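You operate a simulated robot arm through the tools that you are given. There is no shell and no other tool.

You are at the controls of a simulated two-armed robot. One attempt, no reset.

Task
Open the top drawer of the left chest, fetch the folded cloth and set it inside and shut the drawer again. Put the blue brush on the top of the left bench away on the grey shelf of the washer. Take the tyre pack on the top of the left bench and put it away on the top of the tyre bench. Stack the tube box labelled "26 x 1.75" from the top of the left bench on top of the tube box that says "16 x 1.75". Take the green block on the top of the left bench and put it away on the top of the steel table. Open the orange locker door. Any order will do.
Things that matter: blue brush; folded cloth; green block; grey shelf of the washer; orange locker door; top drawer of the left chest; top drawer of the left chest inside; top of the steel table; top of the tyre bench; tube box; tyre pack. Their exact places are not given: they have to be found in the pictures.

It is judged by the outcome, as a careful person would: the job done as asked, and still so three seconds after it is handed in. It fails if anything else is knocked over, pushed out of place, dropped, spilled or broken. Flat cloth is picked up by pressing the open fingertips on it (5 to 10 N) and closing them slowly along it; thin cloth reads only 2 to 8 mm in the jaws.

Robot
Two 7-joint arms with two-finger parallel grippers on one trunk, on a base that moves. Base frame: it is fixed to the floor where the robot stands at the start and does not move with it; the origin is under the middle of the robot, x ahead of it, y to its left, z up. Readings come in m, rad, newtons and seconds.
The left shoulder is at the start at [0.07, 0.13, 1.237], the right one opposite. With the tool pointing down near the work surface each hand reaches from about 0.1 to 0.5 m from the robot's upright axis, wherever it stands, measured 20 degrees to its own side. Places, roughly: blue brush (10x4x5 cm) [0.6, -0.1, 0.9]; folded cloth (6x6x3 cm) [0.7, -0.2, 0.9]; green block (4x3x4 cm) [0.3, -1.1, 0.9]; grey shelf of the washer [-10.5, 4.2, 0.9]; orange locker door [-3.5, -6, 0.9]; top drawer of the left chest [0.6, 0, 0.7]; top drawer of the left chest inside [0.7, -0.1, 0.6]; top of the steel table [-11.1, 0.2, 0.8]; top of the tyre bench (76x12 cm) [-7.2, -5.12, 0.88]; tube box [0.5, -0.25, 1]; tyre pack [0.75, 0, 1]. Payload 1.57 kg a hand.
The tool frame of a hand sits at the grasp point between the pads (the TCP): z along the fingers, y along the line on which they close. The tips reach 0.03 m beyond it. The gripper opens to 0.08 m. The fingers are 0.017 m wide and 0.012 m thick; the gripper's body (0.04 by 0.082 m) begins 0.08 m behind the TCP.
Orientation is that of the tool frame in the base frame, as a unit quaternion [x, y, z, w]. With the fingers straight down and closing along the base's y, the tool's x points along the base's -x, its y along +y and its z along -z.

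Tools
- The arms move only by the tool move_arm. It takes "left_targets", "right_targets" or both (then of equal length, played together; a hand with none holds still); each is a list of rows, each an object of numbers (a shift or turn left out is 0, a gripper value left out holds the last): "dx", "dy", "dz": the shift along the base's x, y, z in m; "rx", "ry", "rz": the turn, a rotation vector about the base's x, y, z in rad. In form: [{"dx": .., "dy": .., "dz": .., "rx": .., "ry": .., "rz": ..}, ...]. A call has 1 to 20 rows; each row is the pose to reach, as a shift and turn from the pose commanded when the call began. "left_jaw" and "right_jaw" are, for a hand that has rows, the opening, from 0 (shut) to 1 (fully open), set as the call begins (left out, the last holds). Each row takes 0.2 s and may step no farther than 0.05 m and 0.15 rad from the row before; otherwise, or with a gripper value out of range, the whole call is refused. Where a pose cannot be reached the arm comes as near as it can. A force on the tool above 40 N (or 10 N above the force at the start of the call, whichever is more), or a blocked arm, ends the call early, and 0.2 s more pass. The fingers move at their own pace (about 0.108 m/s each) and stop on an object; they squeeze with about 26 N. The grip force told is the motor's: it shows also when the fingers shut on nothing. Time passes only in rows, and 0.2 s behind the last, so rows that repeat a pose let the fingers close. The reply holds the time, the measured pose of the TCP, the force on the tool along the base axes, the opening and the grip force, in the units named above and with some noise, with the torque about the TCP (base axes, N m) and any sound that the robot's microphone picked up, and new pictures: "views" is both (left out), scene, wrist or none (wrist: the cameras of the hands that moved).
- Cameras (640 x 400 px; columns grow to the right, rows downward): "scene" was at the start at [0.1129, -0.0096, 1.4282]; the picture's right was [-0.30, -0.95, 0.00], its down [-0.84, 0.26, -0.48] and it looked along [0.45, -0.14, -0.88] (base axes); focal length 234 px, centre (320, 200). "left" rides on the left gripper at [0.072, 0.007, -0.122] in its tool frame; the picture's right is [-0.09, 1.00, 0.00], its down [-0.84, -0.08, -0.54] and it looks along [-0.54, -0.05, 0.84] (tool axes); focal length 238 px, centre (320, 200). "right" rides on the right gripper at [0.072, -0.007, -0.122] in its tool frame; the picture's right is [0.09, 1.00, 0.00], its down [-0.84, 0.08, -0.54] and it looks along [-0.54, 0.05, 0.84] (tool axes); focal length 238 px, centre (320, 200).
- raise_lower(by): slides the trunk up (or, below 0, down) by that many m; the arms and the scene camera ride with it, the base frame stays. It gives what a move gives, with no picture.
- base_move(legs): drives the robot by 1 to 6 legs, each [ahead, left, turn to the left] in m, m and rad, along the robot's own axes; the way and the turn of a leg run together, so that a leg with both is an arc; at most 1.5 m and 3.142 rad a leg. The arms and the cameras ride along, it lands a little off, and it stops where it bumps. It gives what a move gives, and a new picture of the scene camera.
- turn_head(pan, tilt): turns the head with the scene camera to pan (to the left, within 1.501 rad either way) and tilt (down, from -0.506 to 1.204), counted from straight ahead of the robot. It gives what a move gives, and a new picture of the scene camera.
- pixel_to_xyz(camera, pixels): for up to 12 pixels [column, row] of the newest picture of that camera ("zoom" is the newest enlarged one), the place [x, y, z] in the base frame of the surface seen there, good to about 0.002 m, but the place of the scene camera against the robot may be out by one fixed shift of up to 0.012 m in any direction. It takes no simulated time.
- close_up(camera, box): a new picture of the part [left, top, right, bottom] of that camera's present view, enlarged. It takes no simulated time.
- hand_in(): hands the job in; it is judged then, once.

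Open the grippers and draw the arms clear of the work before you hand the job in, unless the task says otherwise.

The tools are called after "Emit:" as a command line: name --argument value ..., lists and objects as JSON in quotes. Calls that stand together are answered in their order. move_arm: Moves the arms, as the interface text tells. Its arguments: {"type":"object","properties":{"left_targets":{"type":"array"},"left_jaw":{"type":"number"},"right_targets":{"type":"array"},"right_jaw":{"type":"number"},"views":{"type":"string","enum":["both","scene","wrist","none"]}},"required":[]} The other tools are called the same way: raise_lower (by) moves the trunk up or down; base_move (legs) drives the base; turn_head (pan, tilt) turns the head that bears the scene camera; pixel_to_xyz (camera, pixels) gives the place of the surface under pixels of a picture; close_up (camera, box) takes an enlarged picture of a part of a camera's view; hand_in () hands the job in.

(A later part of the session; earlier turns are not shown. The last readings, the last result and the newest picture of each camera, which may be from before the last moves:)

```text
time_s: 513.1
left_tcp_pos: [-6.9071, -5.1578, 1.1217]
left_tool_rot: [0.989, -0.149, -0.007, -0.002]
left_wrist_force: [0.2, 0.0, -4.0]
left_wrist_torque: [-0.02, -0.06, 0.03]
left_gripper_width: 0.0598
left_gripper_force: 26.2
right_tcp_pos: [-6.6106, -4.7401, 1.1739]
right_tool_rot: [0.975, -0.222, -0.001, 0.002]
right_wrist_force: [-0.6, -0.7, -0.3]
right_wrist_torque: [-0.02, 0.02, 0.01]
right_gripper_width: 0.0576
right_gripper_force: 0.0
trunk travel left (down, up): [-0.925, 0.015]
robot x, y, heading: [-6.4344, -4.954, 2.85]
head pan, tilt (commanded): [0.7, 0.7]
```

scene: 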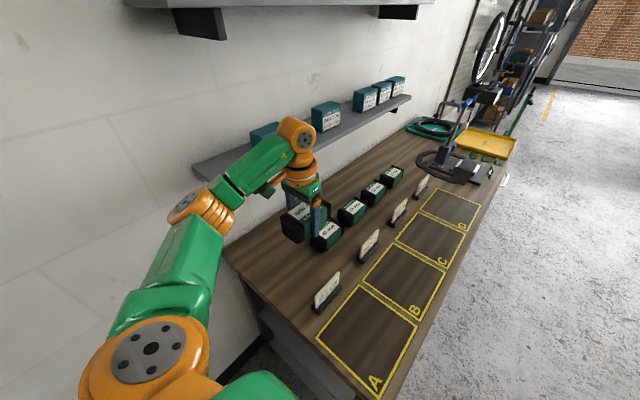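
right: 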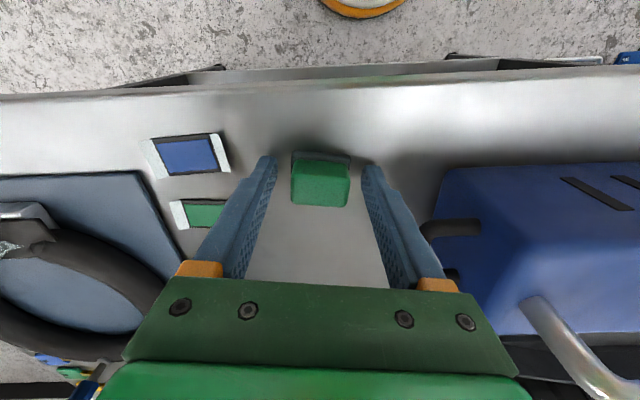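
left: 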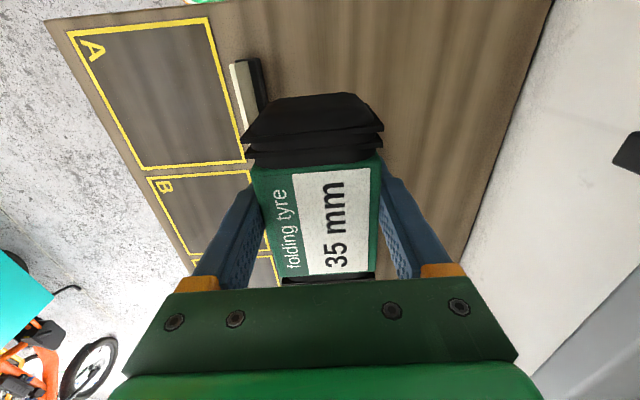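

Before lowering, I check the forearm's position against the wall shelf's near end.

Emit:
pixel_to_xyz --camera "scene" --pixels '[[225, 185], [250, 163], [275, 145], [300, 135], [185, 200], [205, 195], [235, 172], [196, 168], [215, 178], [290, 120]]'

Emit:
close_up --camera "scene" --box '[140, 90, 360, 270]'

```text
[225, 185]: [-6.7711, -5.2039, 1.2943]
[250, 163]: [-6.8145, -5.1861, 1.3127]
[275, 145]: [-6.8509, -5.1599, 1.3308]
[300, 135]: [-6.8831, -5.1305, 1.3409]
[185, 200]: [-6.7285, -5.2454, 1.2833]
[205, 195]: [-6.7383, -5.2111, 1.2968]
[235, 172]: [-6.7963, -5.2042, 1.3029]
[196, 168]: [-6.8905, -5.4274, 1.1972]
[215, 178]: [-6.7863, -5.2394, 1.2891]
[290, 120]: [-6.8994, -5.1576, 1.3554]
```

```text
2.22 times, centred on (250, 180) of scene
```

zoom: 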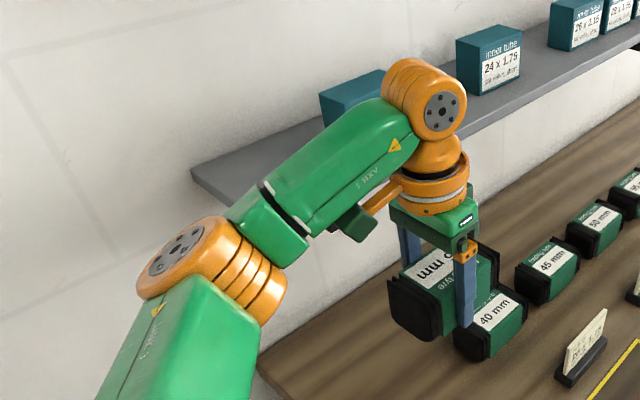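

Clearances to the shelf look like 3–5 cm. I also check the first pack's near end (zoom (460–500, 320–360)) against where our pack's far end will be.

Emit:
pixel_to_xyz --camera "zoom" --pixels '[[495, 312], [462, 335], [470, 355], [490, 345], [520, 300], [580, 350], [565, 375], [455, 320], [540, 262]]'

```text
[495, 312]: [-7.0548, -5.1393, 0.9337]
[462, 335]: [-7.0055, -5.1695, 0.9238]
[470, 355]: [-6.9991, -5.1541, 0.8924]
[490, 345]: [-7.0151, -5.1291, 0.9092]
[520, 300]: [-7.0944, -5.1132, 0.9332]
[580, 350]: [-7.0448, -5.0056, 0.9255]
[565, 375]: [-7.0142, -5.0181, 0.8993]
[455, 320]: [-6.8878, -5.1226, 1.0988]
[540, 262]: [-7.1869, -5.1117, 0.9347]
```

The gap to the first pack would be ~2.5 cm; I shift 8 mm back along the bench for margin, then lower the trunk 0.19 m.

Emit:
move_arm --left_targets '[{"dx": 0.0077, "dy": -0.0023}, {"dx": 0.0077, "dy": -0.0023}]' --views "none"

Emit:
raise_lower --by -0.1

Emit:
turn_head --pan 0.7 --tilt 0.75

```text
time_s: 513.7
left_tcp_pos: [-6.8971, -5.1605, 1.1228]
left_tool_rot: [0.989, -0.149, -0.008, -0.001]
left_wrist_force: [0.3, 0.8, -4.5]
left_wrist_torque: [0.04, -0.01, -0.03]
left_gripper_width: 0.0601
left_gripper_force: 26.0
right_tcp_pos: [-6.6109, -4.7399, 1.173]
right_tool_rot: [0.975, -0.222, -0.003, 0.001]
right_wrist_force: [-0.7, -0.2, 1.2]
right_wrist_torque: [0.0, 0.05, 0.0]
right_gripper_width: 0.0575
right_gripper_force: 0.1
trunk travel left (down, up): [-0.925, 0.015]
robot x, y, heading: [-6.4366, -4.9489, 2.848]
head pan, tilt (commanded): [0.7, 0.7]
```

```text
time_s: 515.1
left_tcp_pos: [-6.898, -5.16, 1.0229]
left_tool_rot: [0.989, -0.149, -0.008, -0.002]
left_wrist_force: [-0.6, 0.2, -4.3]
left_wrist_torque: [0.01, -0.07, -0.01]
left_gripper_width: 0.0599
left_gripper_force: 26.8
right_tcp_pos: [-6.61, -4.7402, 1.0732]
right_tool_rot: [0.975, -0.222, -0.003, 0.002]
right_wrist_force: [0.0, 0.1, -0.3]
right_wrist_torque: [-0.02, 0.03, 0.02]
right_gripper_width: 0.0573
right_gripper_force: 0.1
trunk travel left (down, up): [-0.825, 0.115]
robot x, y, heading: [-6.4371, -4.9478, 2.844]
head pan, tilt (commanded): [0.7, 0.7]
```

```text
time_s: 515.7
left_tcp_pos: [-6.8975, -5.1613, 1.0226]
left_tool_rot: [0.989, -0.149, -0.007, -0.002]
left_wrist_force: [0.2, 0.1, -4.2]
left_wrist_torque: [0.0, -0.04, 0.04]
left_gripper_width: 0.0601
left_gripper_force: 25.7
right_tcp_pos: [-6.61, -4.7393, 1.0724]
right_tool_rot: [0.975, -0.222, -0.001, 0.001]
right_wrist_force: [-0.7, -0.5, 0.4]
right_wrist_torque: [0.05, 0.02, -0.04]
right_gripper_width: 0.0575
right_gripper_force: 0.1
trunk travel left (down, up): [-0.825, 0.115]
robot x, y, heading: [-6.4323, -4.9494, 2.849]
head pan, tilt (commanded): [0.7, 0.75]
```

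scene: 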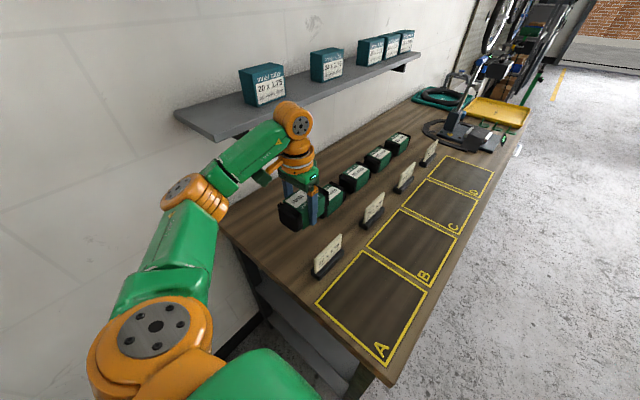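

Clear so far. I lower another 9 cm and look closely.

Emit:
raise_lower --by -0.09

Emit:
close_up --camera "scene" --box '[150, 60, 430, 280]'

Emit:
close_up --camera "left" --box '[0, 0, 640, 400]'

```text
time_s: 517.0
left_tcp_pos: [-6.8976, -5.1606, 0.9335]
left_tool_rot: [0.989, -0.15, -0.007, -0.002]
left_wrist_force: [-0.1, 0.5, -4.9]
left_wrist_torque: [-0.01, -0.05, 0.01]
left_gripper_width: 0.06
left_gripper_force: 26.1
right_tcp_pos: [-6.6101, -4.7404, 0.9826]
right_tool_rot: [0.975, -0.223, -0.003, 0.001]
right_wrist_force: [-0.4, -0.1, 0.0]
right_wrist_torque: [0.02, 0.01, -0.04]
right_gripper_width: 0.0577
right_gripper_force: 0.0
trunk travel left (down, up): [-0.735, 0.205]
robot x, y, heading: [-6.4377, -4.9508, 2.848]
head pan, tilt (commanded): [0.7, 0.75]
```

```text
1.82 times, centred on (290, 170) of scene
```

zoom: 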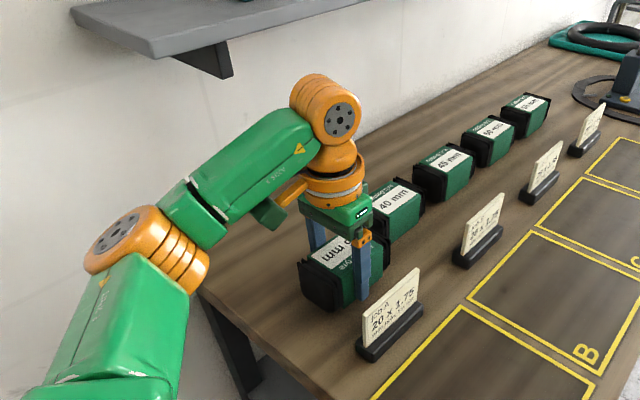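

```text
1.00 times, centred on (320, 200) of left (not enlarged: the box is as wide or as high as the picture)
```

zoom: 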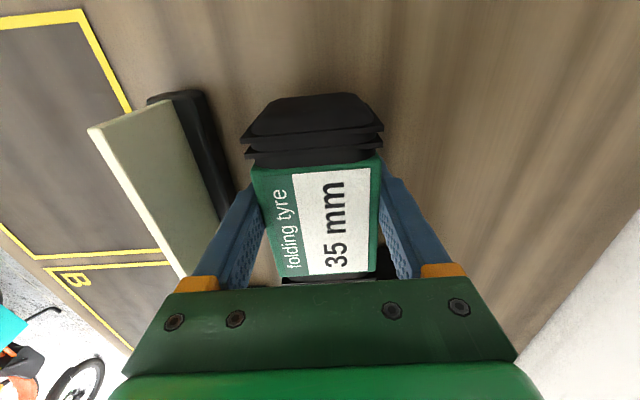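

Our 35 mm pack fits in order beside the 40 mm one. Card A's base seems near the front finger; I measure the distance.

Emit:
pixel_to_xyz --camera "zoom" --pixels '[[205, 130], [222, 180], [232, 195], [180, 120], [170, 200], [240, 210], [195, 97], [225, 215]]'

```text
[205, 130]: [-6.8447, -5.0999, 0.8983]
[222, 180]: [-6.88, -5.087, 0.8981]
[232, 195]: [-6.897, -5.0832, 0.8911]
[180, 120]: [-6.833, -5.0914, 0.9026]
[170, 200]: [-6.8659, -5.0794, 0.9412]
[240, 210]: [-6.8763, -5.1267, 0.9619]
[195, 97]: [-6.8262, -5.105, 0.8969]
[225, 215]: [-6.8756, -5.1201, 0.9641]
```

The card base is 3 cm from the finger – fine. I lower the pack the last 2 cm with the arm.

Emit:
move_arm --left_targets '[{"dz": -0.005}, {"dz": -0.01}, {"dz": -0.015}, {"dz": -0.018}]' --views "none"

Emit:
move_arm --left_targets '[{"dz": -0.0015}, {"dz": -0.003}]' --views "none"

```text
time_s: 518.0
left_tcp_pos: [-6.8975, -5.1601, 0.9137]
left_tool_rot: [0.989, -0.149, -0.007, -0.002]
left_wrist_force: [-0.1, 0.4, -3.9]
left_wrist_torque: [0.03, -0.08, 0.01]
left_gripper_width: 0.0598
left_gripper_force: 26.0
right_tcp_pos: [-6.6095, -4.7407, 0.9841]
right_tool_rot: [0.975, -0.223, -0.002, 0.001]
right_wrist_force: [-0.4, -0.3, 0.3]
right_wrist_torque: [0.04, -0.03, -0.02]
right_gripper_width: 0.0575
right_gripper_force: 0.0
trunk travel left (down, up): [-0.735, 0.205]
robot x, y, heading: [-6.4389, -4.9515, 2.848]
head pan, tilt (commanded): [0.7, 0.75]
```

```text
time_s: 518.5
left_tcp_pos: [-6.8985, -5.1601, 0.9118]
left_tool_rot: [0.989, -0.149, -0.01, -0.001]
left_wrist_force: [-7.1, -3.1, 13.5]
left_wrist_torque: [-0.62, -0.54, -0.27]
left_gripper_width: 0.0599
left_gripper_force: 25.4
right_tcp_pos: [-6.6095, -4.74, 0.9844]
right_tool_rot: [0.975, -0.223, -0.002, 0.002]
right_wrist_force: [-1.1, 0.0, -0.1]
right_wrist_torque: [0.01, 0.02, 0.02]
right_gripper_width: 0.0576
right_gripper_force: 0.0
trunk travel left (down, up): [-0.735, 0.205]
robot x, y, heading: [-6.4392, -4.9514, 2.85]
head pan, tilt (commanded): [0.7, 0.75]
```

Contact (13.5 N). I ease up about 1 mm and open the jaw moderately.

Emit:
move_arm --left_targets '[{"dz": 0.001}, {"dz": 0.001}]' --views "none"

Emit:
move_arm --left_targets '[{"dz": 0}, {"dz": 0}, {"dz": 0}]' --left_jaw 0.93 --views "wrist"

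```text
time_s: 519.1
left_tcp_pos: [-6.8959, -5.159, 0.9129]
left_tool_rot: [0.989, -0.15, -0.008, -0.002]
left_wrist_force: [-5.0, -2.1, 7.7]
left_wrist_torque: [-0.2, 0.96, 0.1]
left_gripper_width: 0.0599
left_gripper_force: 25.9
right_tcp_pos: [-6.6096, -4.7393, 0.983]
right_tool_rot: [0.975, -0.223, -0.002, 0.002]
right_wrist_force: [0.2, 0.2, -0.5]
right_wrist_torque: [0.0, -0.01, -0.01]
right_gripper_width: 0.0577
right_gripper_force: 0.1
trunk travel left (down, up): [-0.735, 0.205]
robot x, y, heading: [-6.4399, -4.9464, 2.848]
head pan, tilt (commanded): [0.7, 0.75]
```

```text
time_s: 520.0
left_tcp_pos: [-6.8972, -5.1601, 0.9123]
left_tool_rot: [0.989, -0.15, -0.008, -0.002]
left_wrist_force: [-0.3, 0.0, 0.3]
left_wrist_torque: [-0.03, -0.02, -0.01]
left_gripper_width: 0.0746
left_gripper_force: 0.0
right_tcp_pos: [-6.6098, -4.7402, 0.9828]
right_tool_rot: [0.975, -0.222, -0.002, 0.001]
right_wrist_force: [0.5, -0.3, 0.1]
right_wrist_torque: [0.0, 0.0, -0.02]
right_gripper_width: 0.0574
right_gripper_force: 0.1
trunk travel left (down, up): [-0.735, 0.205]
robot x, y, heading: [-6.4399, -4.9476, 2.85]
head pan, tilt (commanded): [0.7, 0.75]
```

left: 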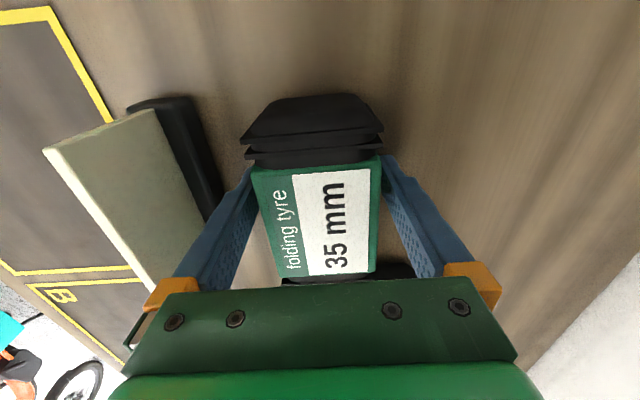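

Released, nothing touched. I raise the trunk straight up 0.2 m and check the row.

Emit:
raise_lower --by 0.2

Emit:
turn_head --pan 0.7 --tilt 0.8

Emit:
close_up --camera "left" --box '[80, 0, 560, 300]'

```text
time_s: 522.1
left_tcp_pos: [-6.8977, -5.1597, 1.1125]
left_tool_rot: [0.989, -0.15, -0.009, -0.002]
left_wrist_force: [-1.4, 0.0, 1.0]
left_wrist_torque: [-0.01, 0.02, -0.02]
left_gripper_width: 0.0743
left_gripper_force: 0.1
right_tcp_pos: [-6.6097, -4.7402, 1.183]
right_tool_rot: [0.975, -0.223, -0.003, 0.001]
right_wrist_force: [0.6, 1.1, -0.4]
right_wrist_torque: [-0.02, -0.04, 0.01]
right_gripper_width: 0.0574
right_gripper_force: 0.0
trunk travel left (down, up): [-0.935, 0.005]
robot x, y, heading: [-6.436, -4.9504, 2.851]
head pan, tilt (commanded): [0.7, 0.75]
```

```text
time_s: 522.8
left_tcp_pos: [-6.8965, -5.1595, 1.1125]
left_tool_rot: [0.989, -0.149, -0.007, -0.003]
left_wrist_force: [1.0, -0.3, -0.4]
left_wrist_torque: [-0.03, 0.02, -0.01]
left_gripper_width: 0.0745
left_gripper_force: 0.0
right_tcp_pos: [-6.6101, -4.7397, 1.183]
right_tool_rot: [0.975, -0.222, -0.002, 0.001]
right_wrist_force: [-0.4, 0.0, -0.6]
right_wrist_torque: [-0.02, -0.02, -0.03]
right_gripper_width: 0.0571
right_gripper_force: 0.1
trunk travel left (down, up): [-0.935, 0.005]
robot x, y, heading: [-6.4376, -4.9503, 2.848]
head pan, tilt (commanded): [0.7, 0.799]
```

scene: 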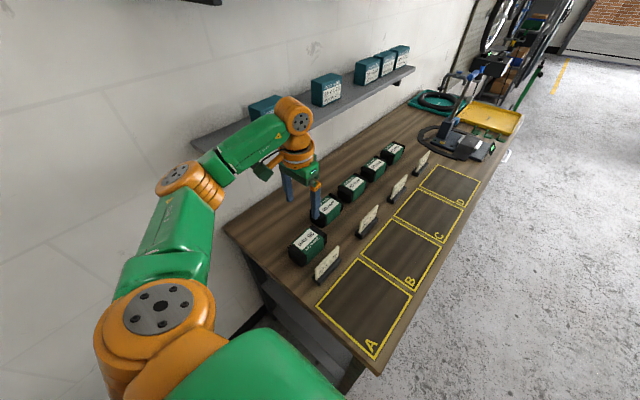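

```text
1.33 times, centred on (320, 150) of left
```

zoom: 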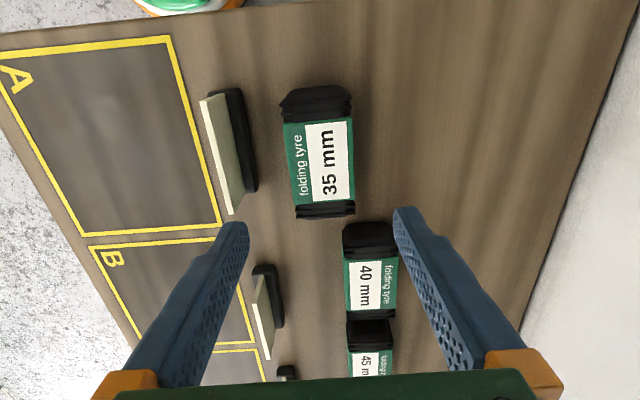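

The 35 mm pack stands beside the 40 mm one. I measure its exact position and the neighbours' from the wrist camera to judge the alignment with the row.

Emit:
pixel_to_xyz --camera "zoom" --pixels '[[283, 125], [352, 120], [353, 200], [296, 205], [320, 160], [345, 260], [397, 258], [397, 312], [347, 316], [370, 290], [232, 100], [372, 365]]'

```text
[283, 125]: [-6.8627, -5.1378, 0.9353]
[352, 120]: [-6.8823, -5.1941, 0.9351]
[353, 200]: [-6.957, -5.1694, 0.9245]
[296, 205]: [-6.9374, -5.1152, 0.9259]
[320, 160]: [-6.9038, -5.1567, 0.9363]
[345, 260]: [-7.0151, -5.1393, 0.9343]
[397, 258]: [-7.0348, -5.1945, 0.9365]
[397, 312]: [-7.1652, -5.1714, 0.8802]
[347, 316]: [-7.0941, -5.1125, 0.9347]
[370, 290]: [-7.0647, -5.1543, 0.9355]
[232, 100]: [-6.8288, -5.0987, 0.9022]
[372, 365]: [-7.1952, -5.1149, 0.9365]
```

By the wrist camera the row lies at w≈6.968 while our pack sits 4.5 cm in front of it. I'll regrip and shift it about 3.5 cm back into line: first lower straight down again with the jaws fully open.

Emit:
move_arm --left_targets '[{"dz": 0.0}, {"dz": 0.0}]' --left_jaw 1.0 --views "none"

Emit:
raise_lower --by -0.12

Emit:
close_up --camera "left" --box '[0, 0, 640, 400]'

```text
time_s: 523.4
left_tcp_pos: [-6.8971, -5.1594, 1.1128]
left_tool_rot: [0.989, -0.15, -0.008, -0.003]
left_wrist_force: [-0.3, -0.2, 0.9]
left_wrist_torque: [0.0, 0.02, 0.0]
left_gripper_width: 0.0801
left_gripper_force: 0.1
right_tcp_pos: [-6.6095, -4.7388, 1.1844]
right_tool_rot: [0.975, -0.222, -0.002, 0.001]
right_wrist_force: [0.3, 0.2, 0.1]
right_wrist_torque: [0.01, -0.02, 0.02]
right_gripper_width: 0.0575
right_gripper_force: 0.1
trunk travel left (down, up): [-0.935, 0.005]
robot x, y, heading: [-6.4359, -4.953, 2.846]
head pan, tilt (commanded): [0.7, 0.799]
```

```text
time_s: 524.9
left_tcp_pos: [-6.8969, -5.1598, 0.992]
left_tool_rot: [0.989, -0.15, -0.007, -0.002]
left_wrist_force: [-0.6, 0.1, 0.2]
left_wrist_torque: [-0.02, 0.0, 0.01]
left_gripper_width: 0.0801
left_gripper_force: 0.1
right_tcp_pos: [-6.6088, -4.7396, 1.0633]
right_tool_rot: [0.975, -0.222, -0.002, 0.001]
right_wrist_force: [0.5, 0.5, 0.1]
right_wrist_torque: [-0.01, 0.0, 0.01]
right_gripper_width: 0.058
right_gripper_force: 0.1
trunk travel left (down, up): [-0.815, 0.125]
robot x, y, heading: [-6.4406, -4.9504, 2.849]
head pan, tilt (commanded): [0.7, 0.799]
```

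```text
1.00 times, centred on (320, 200) of left (not enlarged: the box is as wide or as high as the picture)
```

zoom: 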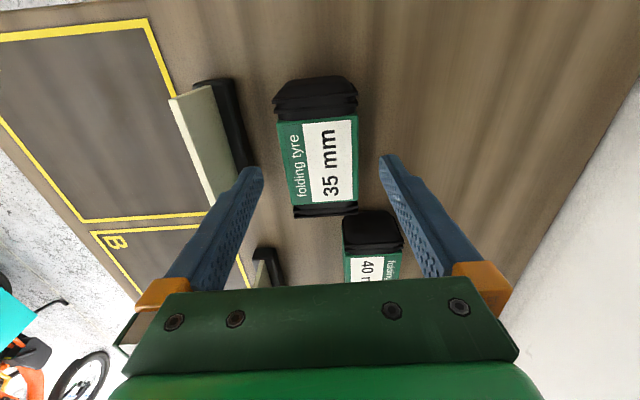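

Still centred around the pack. I lower the remaining 8 cm and close.

Emit:
raise_lower --by -0.079

Emit:
move_arm --left_targets '[{"dz": 0}, {"dz": 0}, {"dz": 0}, {"dz": 0}]' --left_jaw 0.0 --views "wrist"

```text
time_s: 526.0
left_tcp_pos: [-6.8968, -5.16, 0.9144]
left_tool_rot: [0.989, -0.15, -0.008, -0.002]
left_wrist_force: [-0.1, 0.1, -1.0]
left_wrist_torque: [-0.02, 0.0, -0.03]
left_gripper_width: 0.0798
left_gripper_force: 0.1
right_tcp_pos: [-6.6086, -4.7398, 0.9851]
right_tool_rot: [0.975, -0.223, -0.003, 0.001]
right_wrist_force: [-0.5, -0.6, -0.7]
right_wrist_torque: [0.01, 0.02, -0.02]
right_gripper_width: 0.0575
right_gripper_force: 0.0
trunk travel left (down, up): [-0.736, 0.204]
robot x, y, heading: [-6.4382, -4.952, 2.85]
head pan, tilt (commanded): [0.7, 0.799]
```

```text
time_s: 527.0
left_tcp_pos: [-6.8972, -5.1603, 0.9143]
left_tool_rot: [0.989, -0.149, -0.007, -0.003]
left_wrist_force: [0.5, 0.2, 2.2]
left_wrist_torque: [-0.15, -0.04, -0.03]
left_gripper_width: 0.0597
left_gripper_force: 26.2
right_tcp_pos: [-6.6083, -4.7413, 0.9846]
right_tool_rot: [0.975, -0.222, -0.002, 0.001]
right_wrist_force: [-0.5, -0.7, -0.6]
right_wrist_torque: [-0.02, 0.0, 0.02]
right_gripper_width: 0.0577
right_gripper_force: 0.0
trunk travel left (down, up): [-0.736, 0.204]
robot x, y, heading: [-6.4371, -4.9492, 2.852]
head pan, tilt (commanded): [0.7, 0.799]
```

left: 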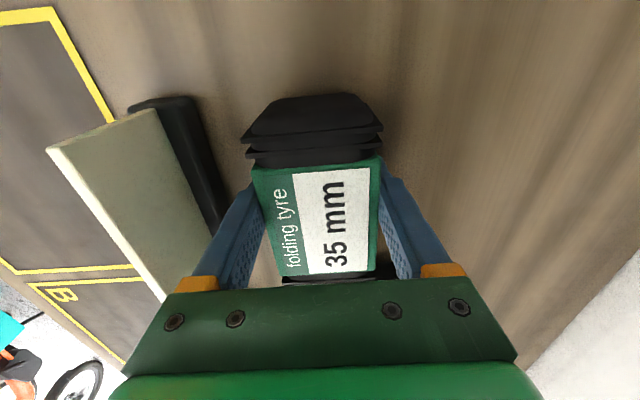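

Gripped. I lift 8 mm, move 3.5 cm back toward the wall slowly.

Emit:
move_arm --left_targets '[{"dz": 0.004}, {"dz": 0.008}, {"dx": -0.0017, "dy": -0.0056, "dz": 0.008}, {"dx": -0.0034, "dy": -0.0112, "dz": 0.008}, {"dx": -0.005, "dy": -0.0168, "dz": 0.008}, {"dx": -0.0067, "dy": -0.0223, "dz": 0.008}, {"dx": -0.0084, "dy": -0.0279, "dz": 0.008}, {"dx": -0.0101, "dy": -0.0335, "dz": 0.008}]' --views "both"

```text
time_s: 528.8
left_tcp_pos: [-6.9068, -5.1944, 0.9207]
left_tool_rot: [0.989, -0.148, -0.007, -0.002]
left_wrist_force: [-0.4, -0.4, -4.4]
left_wrist_torque: [0.01, -0.04, 0.0]
left_gripper_width: 0.0596
left_gripper_force: 26.1
right_tcp_pos: [-6.6104, -4.7404, 0.9842]
right_tool_rot: [0.975, -0.222, -0.003, 0.002]
right_wrist_force: [0.1, 0.3, 0.5]
right_wrist_torque: [-0.02, -0.02, -0.02]
right_gripper_width: 0.0578
right_gripper_force: 0.0
trunk travel left (down, up): [-0.736, 0.204]
robot x, y, heading: [-6.4421, -4.9499, 2.85]
head pan, tilt (commanded): [0.7, 0.799]
```

scene: 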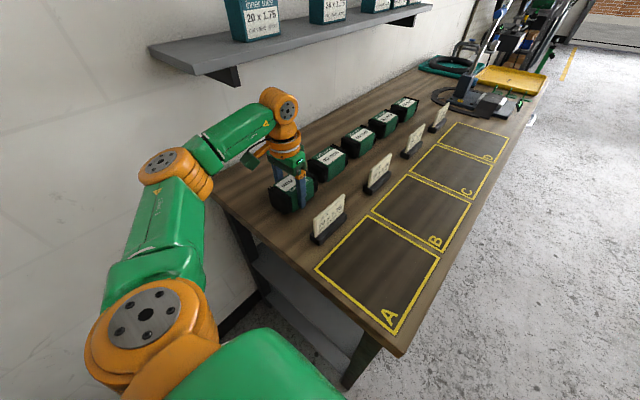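
left: 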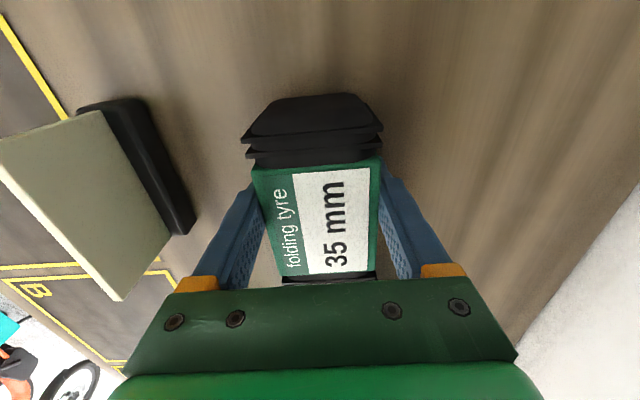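

Well in line now. I lower it to contact (TCP z ≈ 0.912).

Emit:
move_arm --left_targets '[{"dz": -0.003}, {"dz": -0.006}, {"dz": -0.008}, {"dz": -0.0095}]' --views "none"

```text
time_s: 529.8
left_tcp_pos: [-6.9072, -5.1927, 0.913]
left_tool_rot: [0.989, -0.15, -0.01, -0.001]
left_wrist_force: [-9.4, -6.3, 20.1]
left_wrist_torque: [-0.35, -0.51, -0.25]
left_gripper_width: 0.0602
left_gripper_force: 26.4
right_tcp_pos: [-6.6091, -4.7391, 0.9843]
right_tool_rot: [0.975, -0.223, -0.003, 0.001]
right_wrist_force: [-0.9, 0.1, 0.0]
right_wrist_torque: [-0.01, 0.03, 0.0]
right_gripper_width: 0.0576
right_gripper_force: 0.1
trunk travel left (down, up): [-0.736, 0.204]
robot x, y, heading: [-6.4383, -4.9467, 2.849]
head pan, tilt (commanded): [0.7, 0.799]
```

Contact at 20 N. I relax slightly and open the jaws.

Emit:
move_arm --left_targets '[{"dz": 0.0015}, {"dz": 0.0015}]' --views "none"

Emit:
move_arm --left_targets '[{"dz": 0}, {"dz": 0}, {"dz": 0}]' --left_jaw 0.95 --views "wrist"

```text
time_s: 530.4
left_tcp_pos: [-6.9058, -5.1923, 0.9144]
left_tool_rot: [0.989, -0.149, -0.008, -0.002]
left_wrist_force: [-4.7, -2.0, 7.6]
left_wrist_torque: [-0.03, 0.92, 0.11]
left_gripper_width: 0.0602
left_gripper_force: 25.8
right_tcp_pos: [-6.6097, -4.7388, 0.9842]
right_tool_rot: [0.975, -0.223, -0.002, 0.001]
right_wrist_force: [-0.7, -0.2, -0.2]
right_wrist_torque: [-0.03, -0.02, -0.04]
right_gripper_width: 0.0577
right_gripper_force: 0.0
trunk travel left (down, up): [-0.736, 0.204]
robot x, y, heading: [-6.4378, -4.9518, 2.849]
head pan, tilt (commanded): [0.7, 0.799]
```

```text
time_s: 531.2
left_tcp_pos: [-6.9066, -5.1936, 0.913]
left_tool_rot: [0.989, -0.15, -0.008, -0.002]
left_wrist_force: [-0.8, -0.3, 1.2]
left_wrist_torque: [-0.02, 0.04, 0.02]
left_gripper_width: 0.0759
left_gripper_force: 0.0
right_tcp_pos: [-6.6092, -4.7391, 0.9837]
right_tool_rot: [0.975, -0.222, -0.002, 0.002]
right_wrist_force: [-0.3, -0.3, -0.1]
right_wrist_torque: [0.0, 0.03, 0.01]
right_gripper_width: 0.0577
right_gripper_force: 0.3
trunk travel left (down, up): [-0.736, 0.204]
robot x, y, heading: [-6.4376, -4.9462, 2.842]
head pan, tilt (commanded): [0.7, 0.799]
```

left: 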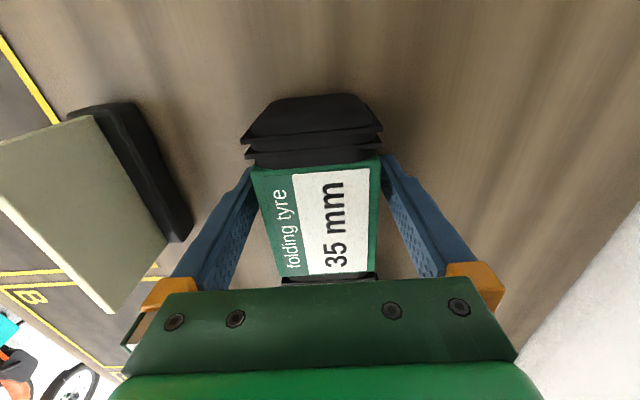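

Released. I raise 6 cm, then draw the hand 4 cm away from the wall shelf before rising further.

Emit:
move_arm --left_targets '[{"dx": 0.0014, "dy": 0.0048}]' --views "none"

Emit:
raise_lower --by 0.06

Emit:
move_arm --left_targets '[{"dx": 0.0058, "dy": 0.0191}, {"dx": 0.0115, "dy": 0.0383}]' --views "none"

Emit:
raise_lower --by 0.14

Emit:
close_up --camera "left" --box '[80, 0, 560, 300]'

```text
time_s: 531.6
left_tcp_pos: [-6.905, -5.1884, 0.9133]
left_tool_rot: [0.989, -0.149, -0.008, -0.002]
left_wrist_force: [0.0, 0.4, -0.7]
left_wrist_torque: [-0.01, 0.01, 0.02]
left_gripper_width: 0.0761
left_gripper_force: 0.1
right_tcp_pos: [-6.6089, -4.7384, 0.9849]
right_tool_rot: [0.975, -0.222, -0.002, 0.001]
right_wrist_force: [-1.5, -0.1, -0.5]
right_wrist_torque: [-0.02, -0.01, 0.02]
right_gripper_width: 0.0574
right_gripper_force: 0.1
trunk travel left (down, up): [-0.736, 0.204]
robot x, y, heading: [-6.4444, -4.9525, 2.843]
head pan, tilt (commanded): [0.7, 0.799]
```

```text
time_s: 532.6
left_tcp_pos: [-6.9053, -5.1879, 0.9728]
left_tool_rot: [0.989, -0.15, -0.007, -0.001]
left_wrist_force: [-0.5, -0.2, 0.3]
left_wrist_torque: [-0.01, 0.01, 0.0]
left_gripper_width: 0.0762
left_gripper_force: 0.1
right_tcp_pos: [-6.6095, -4.7394, 1.0442]
right_tool_rot: [0.975, -0.222, -0.002, 0.002]
right_wrist_force: [0.0, 1.0, -0.2]
right_wrist_torque: [0.01, 0.02, 0.0]
right_gripper_width: 0.0575
right_gripper_force: 0.2
trunk travel left (down, up): [-0.796, 0.144]
robot x, y, heading: [-6.4361, -4.9483, 2.85]
head pan, tilt (commanded): [0.7, 0.799]
```

```text
time_s: 533.2
left_tcp_pos: [-6.8946, -5.1485, 0.9745]
left_tool_rot: [0.989, -0.15, -0.007, -0.002]
left_wrist_force: [-0.4, 0.4, -1.0]
left_wrist_torque: [0.01, -0.01, 0.0]
left_gripper_width: 0.0757
left_gripper_force: 0.1
right_tcp_pos: [-6.61, -4.739, 1.0442]
right_tool_rot: [0.975, -0.221, -0.002, 0.002]
right_wrist_force: [0.1, -0.4, 0.2]
right_wrist_torque: [-0.01, 0.02, 0.0]
right_gripper_width: 0.0577
right_gripper_force: 0.2
trunk travel left (down, up): [-0.796, 0.144]
robot x, y, heading: [-6.4391, -4.9538, 2.848]
head pan, tilt (commanded): [0.7, 0.799]
```

```text
time_s: 534.9
left_tcp_pos: [-6.8935, -5.1504, 1.1133]
left_tool_rot: [0.989, -0.15, -0.008, -0.002]
left_wrist_force: [0.3, 0.0, 0.5]
left_wrist_torque: [0.02, 0.0, 0.01]
left_gripper_width: 0.076
left_gripper_force: 0.0
right_tcp_pos: [-6.6084, -4.7399, 1.1843]
right_tool_rot: [0.975, -0.222, -0.003, 0.001]
right_wrist_force: [-0.2, 0.2, 0.3]
right_wrist_torque: [-0.03, 0.03, -0.01]
right_gripper_width: 0.0575
right_gripper_force: 0.1
trunk travel left (down, up): [-0.936, 0.004]
robot x, y, heading: [-6.4387, -4.951, 2.85]
head pan, tilt (commanded): [0.7, 0.799]
```

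```text
1.33 times, centred on (320, 150) of left
```

zoom: 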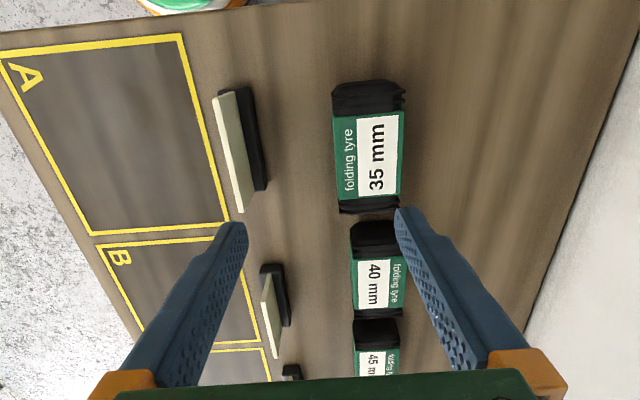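

The pack is now neatly in the row. I draw the left hand in and sidestep right out of the gap.

Emit:
move_arm --left_targets '[{"dx": 0.03, "dy": 0.006}, {"dx": 0.06, "dy": 0.013}, {"dx": 0.09, "dy": 0.02}, {"dx": 0.122, "dy": 0.026}]' --views "none"

Emit:
base_move --legs '[[0, -0.45, 0], [0, -0.45, 0]]'

Emit:
turn_head --pan 1.5 --tilt 0.3

```text
time_s: 535.9
left_tcp_pos: [-6.7732, -5.1226, 1.1151]
left_tool_rot: [0.989, -0.15, -0.008, -0.002]
left_wrist_force: [-0.4, 0.5, -0.4]
left_wrist_torque: [-0.01, 0.0, 0.0]
left_gripper_width: 0.0761
left_gripper_force: 0.1
right_tcp_pos: [-6.6078, -4.7387, 1.1836]
right_tool_rot: [0.975, -0.222, -0.003, 0.001]
right_wrist_force: [-0.3, 0.2, 0.3]
right_wrist_torque: [0.02, 0.0, 0.0]
right_gripper_width: 0.0576
right_gripper_force: 0.0
trunk travel left (down, up): [-0.936, 0.004]
robot x, y, heading: [-6.4388, -4.9524, 2.852]
head pan, tilt (commanded): [0.7, 0.799]
```

```text
time_s: 540.9
left_tcp_pos: [-6.5131, -4.2637, 1.1132]
left_tool_rot: [0.989, -0.15, -0.007, -0.002]
left_wrist_force: [-0.1, -0.1, 0.0]
left_wrist_torque: [0.03, 0.01, -0.02]
left_gripper_width: 0.076
left_gripper_force: 0.1
right_tcp_pos: [-6.3493, -3.8805, 1.1841]
right_tool_rot: [0.975, -0.222, -0.002, 0.001]
right_wrist_force: [-0.4, -0.3, -0.3]
right_wrist_torque: [0.02, 0.02, -0.03]
right_gripper_width: 0.0577
right_gripper_force: 0.1
trunk travel left (down, up): [-0.936, 0.004]
robot x, y, heading: [-6.1754, -4.0912, 2.847]
head pan, tilt (commanded): [0.7, 0.799]
```

scene: 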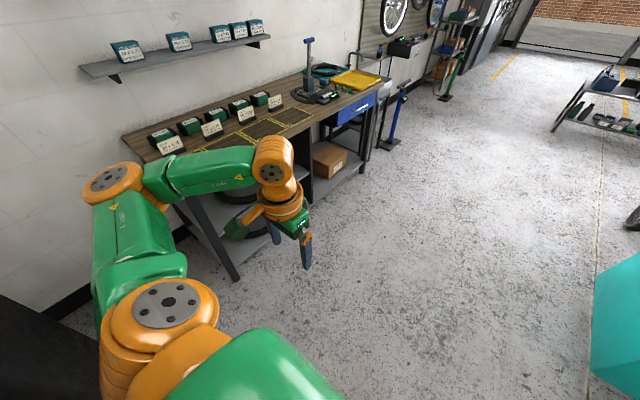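

```text
time_s: 542.0
left_tcp_pos: [-6.5122, -4.2626, 1.1135]
left_tool_rot: [0.989, -0.15, -0.007, -0.001]
left_wrist_force: [0.5, 0.1, 0.3]
left_wrist_torque: [0.04, 0.04, 0.0]
left_gripper_width: 0.076
left_gripper_force: 0.0
right_tcp_pos: [-6.3483, -3.8786, 1.1851]
right_tool_rot: [0.975, -0.223, -0.002, 0.002]
right_wrist_force: [-0.1, 0.5, -0.9]
right_wrist_torque: [-0.01, -0.01, -0.01]
right_gripper_width: 0.0577
right_gripper_force: 0.1
trunk travel left (down, up): [-0.936, 0.004]
robot x, y, heading: [-6.1764, -4.0899, 2.852]
head pan, tilt (commanded): [1.499, 0.3]
```

scene: 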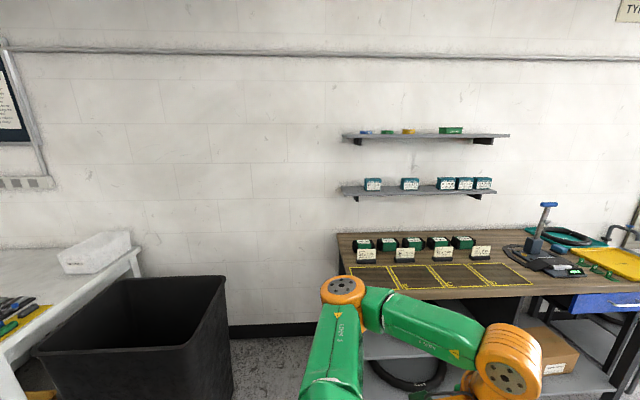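

Five packs now stand in the row, cards undisturbed. Next the orange locker: I drive back to the lane near (-4.7, -2.75).

Emit:
base_move --legs '[[0, 0, -1.62], [0.84, 0, 0], [0, 0, -0.77], [1.3, 0, 0]]'

Emit:
turn_head --pan -1.4 --tilt 0.3

```text
time_s: 558.6
left_tcp_pos: [-4.6186, -2.3504, 1.1131]
left_tool_rot: [-0.233, 0.973, 0.001, 0.008]
left_wrist_force: [0.6, 0.2, -0.5]
left_wrist_torque: [0.0, 0.0, -0.02]
left_gripper_width: 0.0762
left_gripper_force: 0.0
right_tcp_pos: [-4.4699, -2.7419, 1.1844]
right_tool_rot: [-0.16, 0.987, 0.002, 0.002]
right_wrist_force: [0.3, -0.9, 1.7]
right_wrist_torque: [0.02, 0.01, 0.02]
right_gripper_width: 0.0574
right_gripper_force: 0.0
trunk travel left (down, up): [-0.936, 0.004]
robot x, y, heading: [-4.7381, -2.7094, 0.477]
head pan, tilt (commanded): [1.499, 0.3]
```

scene: 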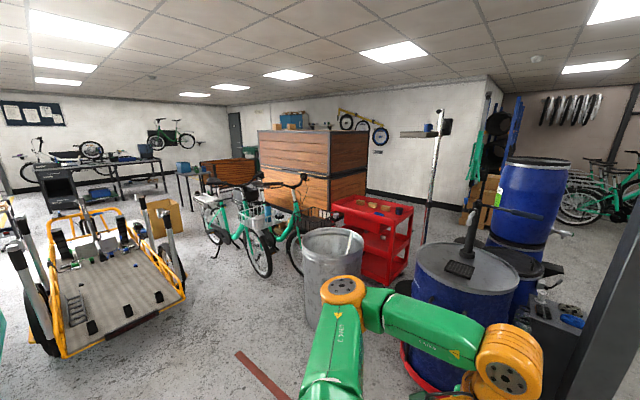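

```text
time_s: 561.1
left_tcp_pos: [-4.6181, -2.3503, 1.1136]
left_tool_rot: [-0.233, 0.973, 0.001, 0.008]
left_wrist_force: [0.4, 0.1, -1.4]
left_wrist_torque: [0.0, 0.0, -0.01]
left_gripper_width: 0.0761
left_gripper_force: 0.0
right_tcp_pos: [-4.4696, -2.7412, 1.1845]
right_tool_rot: [-0.161, 0.987, 0.002, 0.002]
right_wrist_force: [-0.4, 0.5, 0.3]
right_wrist_torque: [-0.01, -0.01, 0.01]
right_gripper_width: 0.0575
right_gripper_force: 0.2
trunk travel left (down, up): [-0.936, 0.004]
robot x, y, heading: [-4.7403, -2.71, 0.477]
head pan, tilt (commanded): [-1.4, 0.3]
```

scene: 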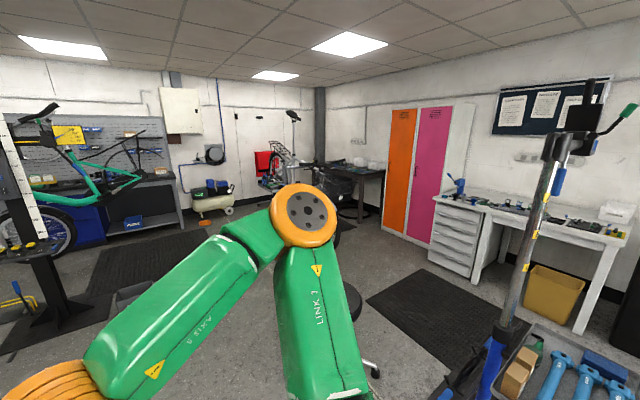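

The orange and pink lockers are visible. I zoom on them and query the door, handle and obstacles.

Emit:
close_up --camera "scene" --box '[240, 90, 500, 290]'

Emit:
pixel_to_xyz --camera "zoom" --pixels '[[360, 60], [430, 60], [355, 280], [400, 290], [430, 300], [395, 180], [410, 170], [280, 250], [230, 250], [150, 200], [90, 130], [300, 150]]'

```text
2.00 times, centred on (370, 190) of scene
```

zoom: 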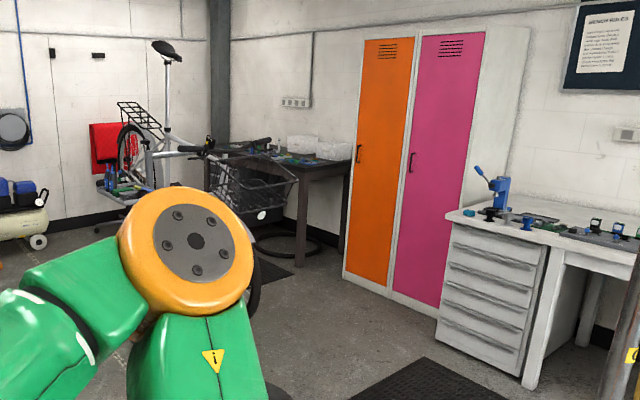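

```text
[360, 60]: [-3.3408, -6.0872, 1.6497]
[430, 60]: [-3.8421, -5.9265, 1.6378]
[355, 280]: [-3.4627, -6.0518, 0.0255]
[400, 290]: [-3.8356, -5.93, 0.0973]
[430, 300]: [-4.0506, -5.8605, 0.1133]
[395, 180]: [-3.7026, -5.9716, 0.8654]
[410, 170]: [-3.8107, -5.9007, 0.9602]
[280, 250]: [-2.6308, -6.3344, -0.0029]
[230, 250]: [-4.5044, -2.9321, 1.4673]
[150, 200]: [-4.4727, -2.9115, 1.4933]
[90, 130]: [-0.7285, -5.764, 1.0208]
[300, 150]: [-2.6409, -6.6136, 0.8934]
```

The orange door's handle is on its left side, so the hinge is at the right. I drive to about (-3.2, -2.6) and turn to face the lockers.

Emit:
base_move --legs '[[0, 0, -0.406], [1.5, 0, 0], [0, 0, -1.67]]'

Emit:
turn_head --pan 0.0 --tilt 0.35

```text
time_s: 573.8
left_tcp_pos: [-2.9802, -2.8857, 1.1138]
left_tool_rot: [0.72, 0.694, -0.006, 0.004]
left_wrist_force: [1.2, 0.0, -1.0]
left_wrist_torque: [0.02, 0.01, -0.01]
left_gripper_width: 0.0757
left_gripper_force: 0.1
right_tcp_pos: [-3.3942, -2.829, 1.1842]
right_tool_rot: [0.769, 0.639, 0.0, 0.003]
right_wrist_force: [0.6, 0.0, 0.6]
right_wrist_torque: [-0.01, 0.02, 0.0]
right_gripper_width: 0.0576
right_gripper_force: 0.1
trunk travel left (down, up): [-0.936, 0.004]
robot x, y, heading: [-3.2398, -2.6065, -1.599]
head pan, tilt (commanded): [-1.4, 0.3]
```

scene: 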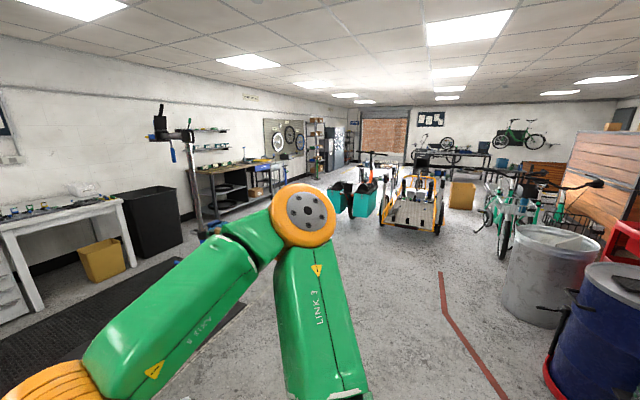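

```text
time_s: 575.4
left_tcp_pos: [-2.9815, -2.8855, 1.1137]
left_tool_rot: [0.72, 0.694, -0.006, 0.005]
left_wrist_force: [0.1, -1.8, -0.2]
left_wrist_torque: [0.04, 0.0, 0.01]
left_gripper_width: 0.0762
left_gripper_force: 0.0
right_tcp_pos: [-3.3955, -2.8266, 1.185]
right_tool_rot: [0.769, 0.639, 0.0, 0.002]
right_wrist_force: [0.3, 0.2, 0.1]
right_wrist_torque: [0.01, 0.02, 0.01]
right_gripper_width: 0.0574
right_gripper_force: 0.1
trunk travel left (down, up): [-0.936, 0.004]
robot x, y, heading: [-3.2369, -2.608, -1.598]
head pan, tilt (commanded): [0.0, 0.351]
```

scene: 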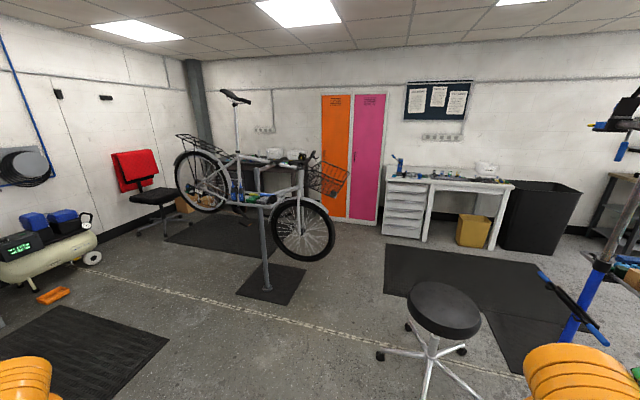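

I query the positions of the bike's front wheel and basket, its stand, the stool, the drawer unit and the locker front.

Emit:
pixel_to_xyz --camera "scene" --pixels '[[303, 258], [333, 230], [340, 180], [268, 285], [320, 165], [440, 300], [480, 350], [350, 222], [378, 222], [322, 100], [384, 210], [410, 280]]'

Emit:
close_up --camera "scene" --box '[240, 80, 420, 280]'

```text
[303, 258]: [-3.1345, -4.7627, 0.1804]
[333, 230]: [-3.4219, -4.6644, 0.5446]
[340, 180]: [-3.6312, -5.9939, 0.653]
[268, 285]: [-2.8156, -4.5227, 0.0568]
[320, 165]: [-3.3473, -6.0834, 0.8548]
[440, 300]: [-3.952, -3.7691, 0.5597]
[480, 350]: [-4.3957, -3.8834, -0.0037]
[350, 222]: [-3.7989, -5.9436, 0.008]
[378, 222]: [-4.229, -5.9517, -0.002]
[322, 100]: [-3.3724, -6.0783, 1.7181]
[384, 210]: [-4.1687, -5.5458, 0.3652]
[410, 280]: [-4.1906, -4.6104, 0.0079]
```

```text
2.00 times, centred on (330, 180) of scene
```

zoom: 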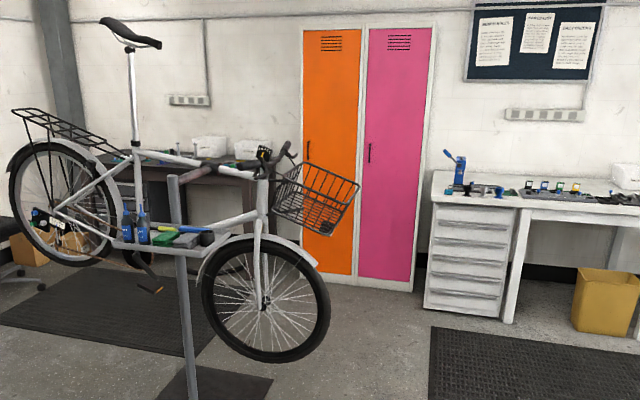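

I query the basket's right end, handlebar tips and wheel edge, and floor points beyond.

Emit:
pixel_to_xyz --camera "zoom" --pixels '[[357, 187], [340, 225], [290, 150], [300, 168], [328, 300], [307, 150], [370, 152], [330, 262], [380, 290], [400, 300], [425, 300], [240, 170]]'

```text
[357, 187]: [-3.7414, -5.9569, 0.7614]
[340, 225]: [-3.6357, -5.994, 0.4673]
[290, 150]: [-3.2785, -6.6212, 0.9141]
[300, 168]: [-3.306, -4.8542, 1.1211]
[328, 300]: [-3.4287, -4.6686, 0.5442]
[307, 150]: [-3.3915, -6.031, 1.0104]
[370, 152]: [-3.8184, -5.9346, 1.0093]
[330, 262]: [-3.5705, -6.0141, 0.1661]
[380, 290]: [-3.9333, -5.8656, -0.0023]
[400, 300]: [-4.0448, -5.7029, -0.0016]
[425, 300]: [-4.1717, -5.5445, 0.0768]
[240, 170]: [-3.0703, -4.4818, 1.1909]
```

The bike's basket and the stool make the direct way tight; the way round along the desk is wider. I sidestep west and go round the blue stand to about (-5.6, -4.4).

Emit:
base_move --legs '[[0, -1.1, 0], [0.5, -1.25, 0]]'

Emit:
turn_head --pan 0.3 --tilt 0.55

```text
time_s: 587.3
left_tcp_pos: [-5.3395, -3.3196, 1.1126]
left_tool_rot: [0.719, 0.695, -0.006, 0.005]
left_wrist_force: [-0.2, 0.1, 0.0]
left_wrist_torque: [0.01, 0.04, 0.01]
left_gripper_width: 0.0759
left_gripper_force: 0.0
right_tcp_pos: [-5.7528, -3.2614, 1.1836]
right_tool_rot: [0.769, 0.639, 0.0, 0.002]
right_wrist_force: [1.4, 0.5, -0.9]
right_wrist_torque: [0.0, 0.03, -0.01]
right_gripper_width: 0.0577
right_gripper_force: 0.1
trunk travel left (down, up): [-0.936, 0.004]
robot x, y, heading: [-5.5958, -3.0472, -1.604]
head pan, tilt (commanded): [0.0, 0.351]
```

scene: 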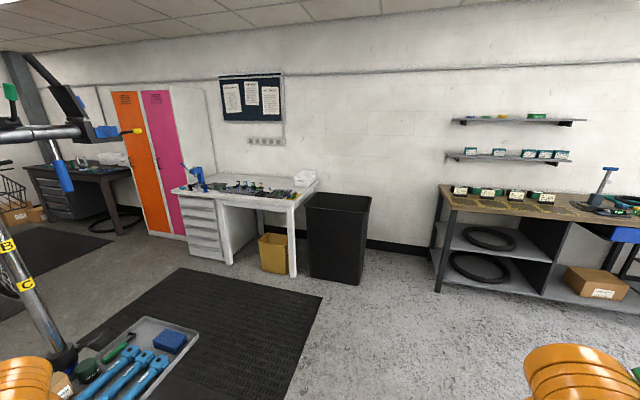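

```text
time_s: 588.1
left_tcp_pos: [-5.3408, -3.3207, 1.1141]
left_tool_rot: [0.719, 0.695, -0.006, 0.005]
left_wrist_force: [-0.2, 0.5, 0.2]
left_wrist_torque: [0.03, 0.0, 0.01]
left_gripper_width: 0.0758
left_gripper_force: 0.0
right_tcp_pos: [-5.7534, -3.2633, 1.1852]
right_tool_rot: [0.769, 0.639, -0.001, 0.002]
right_wrist_force: [0.2, -0.5, 0.5]
right_wrist_torque: [-0.01, 0.02, 0.0]
right_gripper_width: 0.0575
right_gripper_force: 0.0
trunk travel left (down, up): [-0.936, 0.004]
robot x, y, heading: [-5.5946, -3.0435, -1.599]
head pan, tilt (commanded): [0.3, 0.55]
```

scene: 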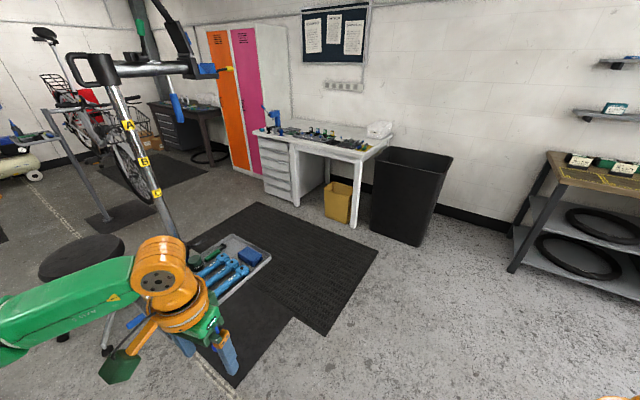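

I query the stand's tray, its post, the desk's front edge and bin before continuing.

Emit:
pixel_to_xyz --camera "scene" --pixels '[[235, 240], [265, 258], [215, 295], [165, 225], [230, 70], [330, 155], [375, 155], [262, 140], [400, 235], [350, 220], [300, 240], [250, 170]]'

```text
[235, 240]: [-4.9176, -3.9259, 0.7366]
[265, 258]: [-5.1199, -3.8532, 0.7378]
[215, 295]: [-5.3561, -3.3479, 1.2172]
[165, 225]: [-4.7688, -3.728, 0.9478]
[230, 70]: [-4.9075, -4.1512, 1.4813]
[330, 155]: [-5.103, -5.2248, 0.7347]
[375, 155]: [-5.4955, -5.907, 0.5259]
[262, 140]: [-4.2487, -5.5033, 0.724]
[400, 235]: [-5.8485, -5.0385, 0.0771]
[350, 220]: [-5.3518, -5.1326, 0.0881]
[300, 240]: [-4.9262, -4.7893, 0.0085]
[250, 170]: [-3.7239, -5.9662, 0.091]
```

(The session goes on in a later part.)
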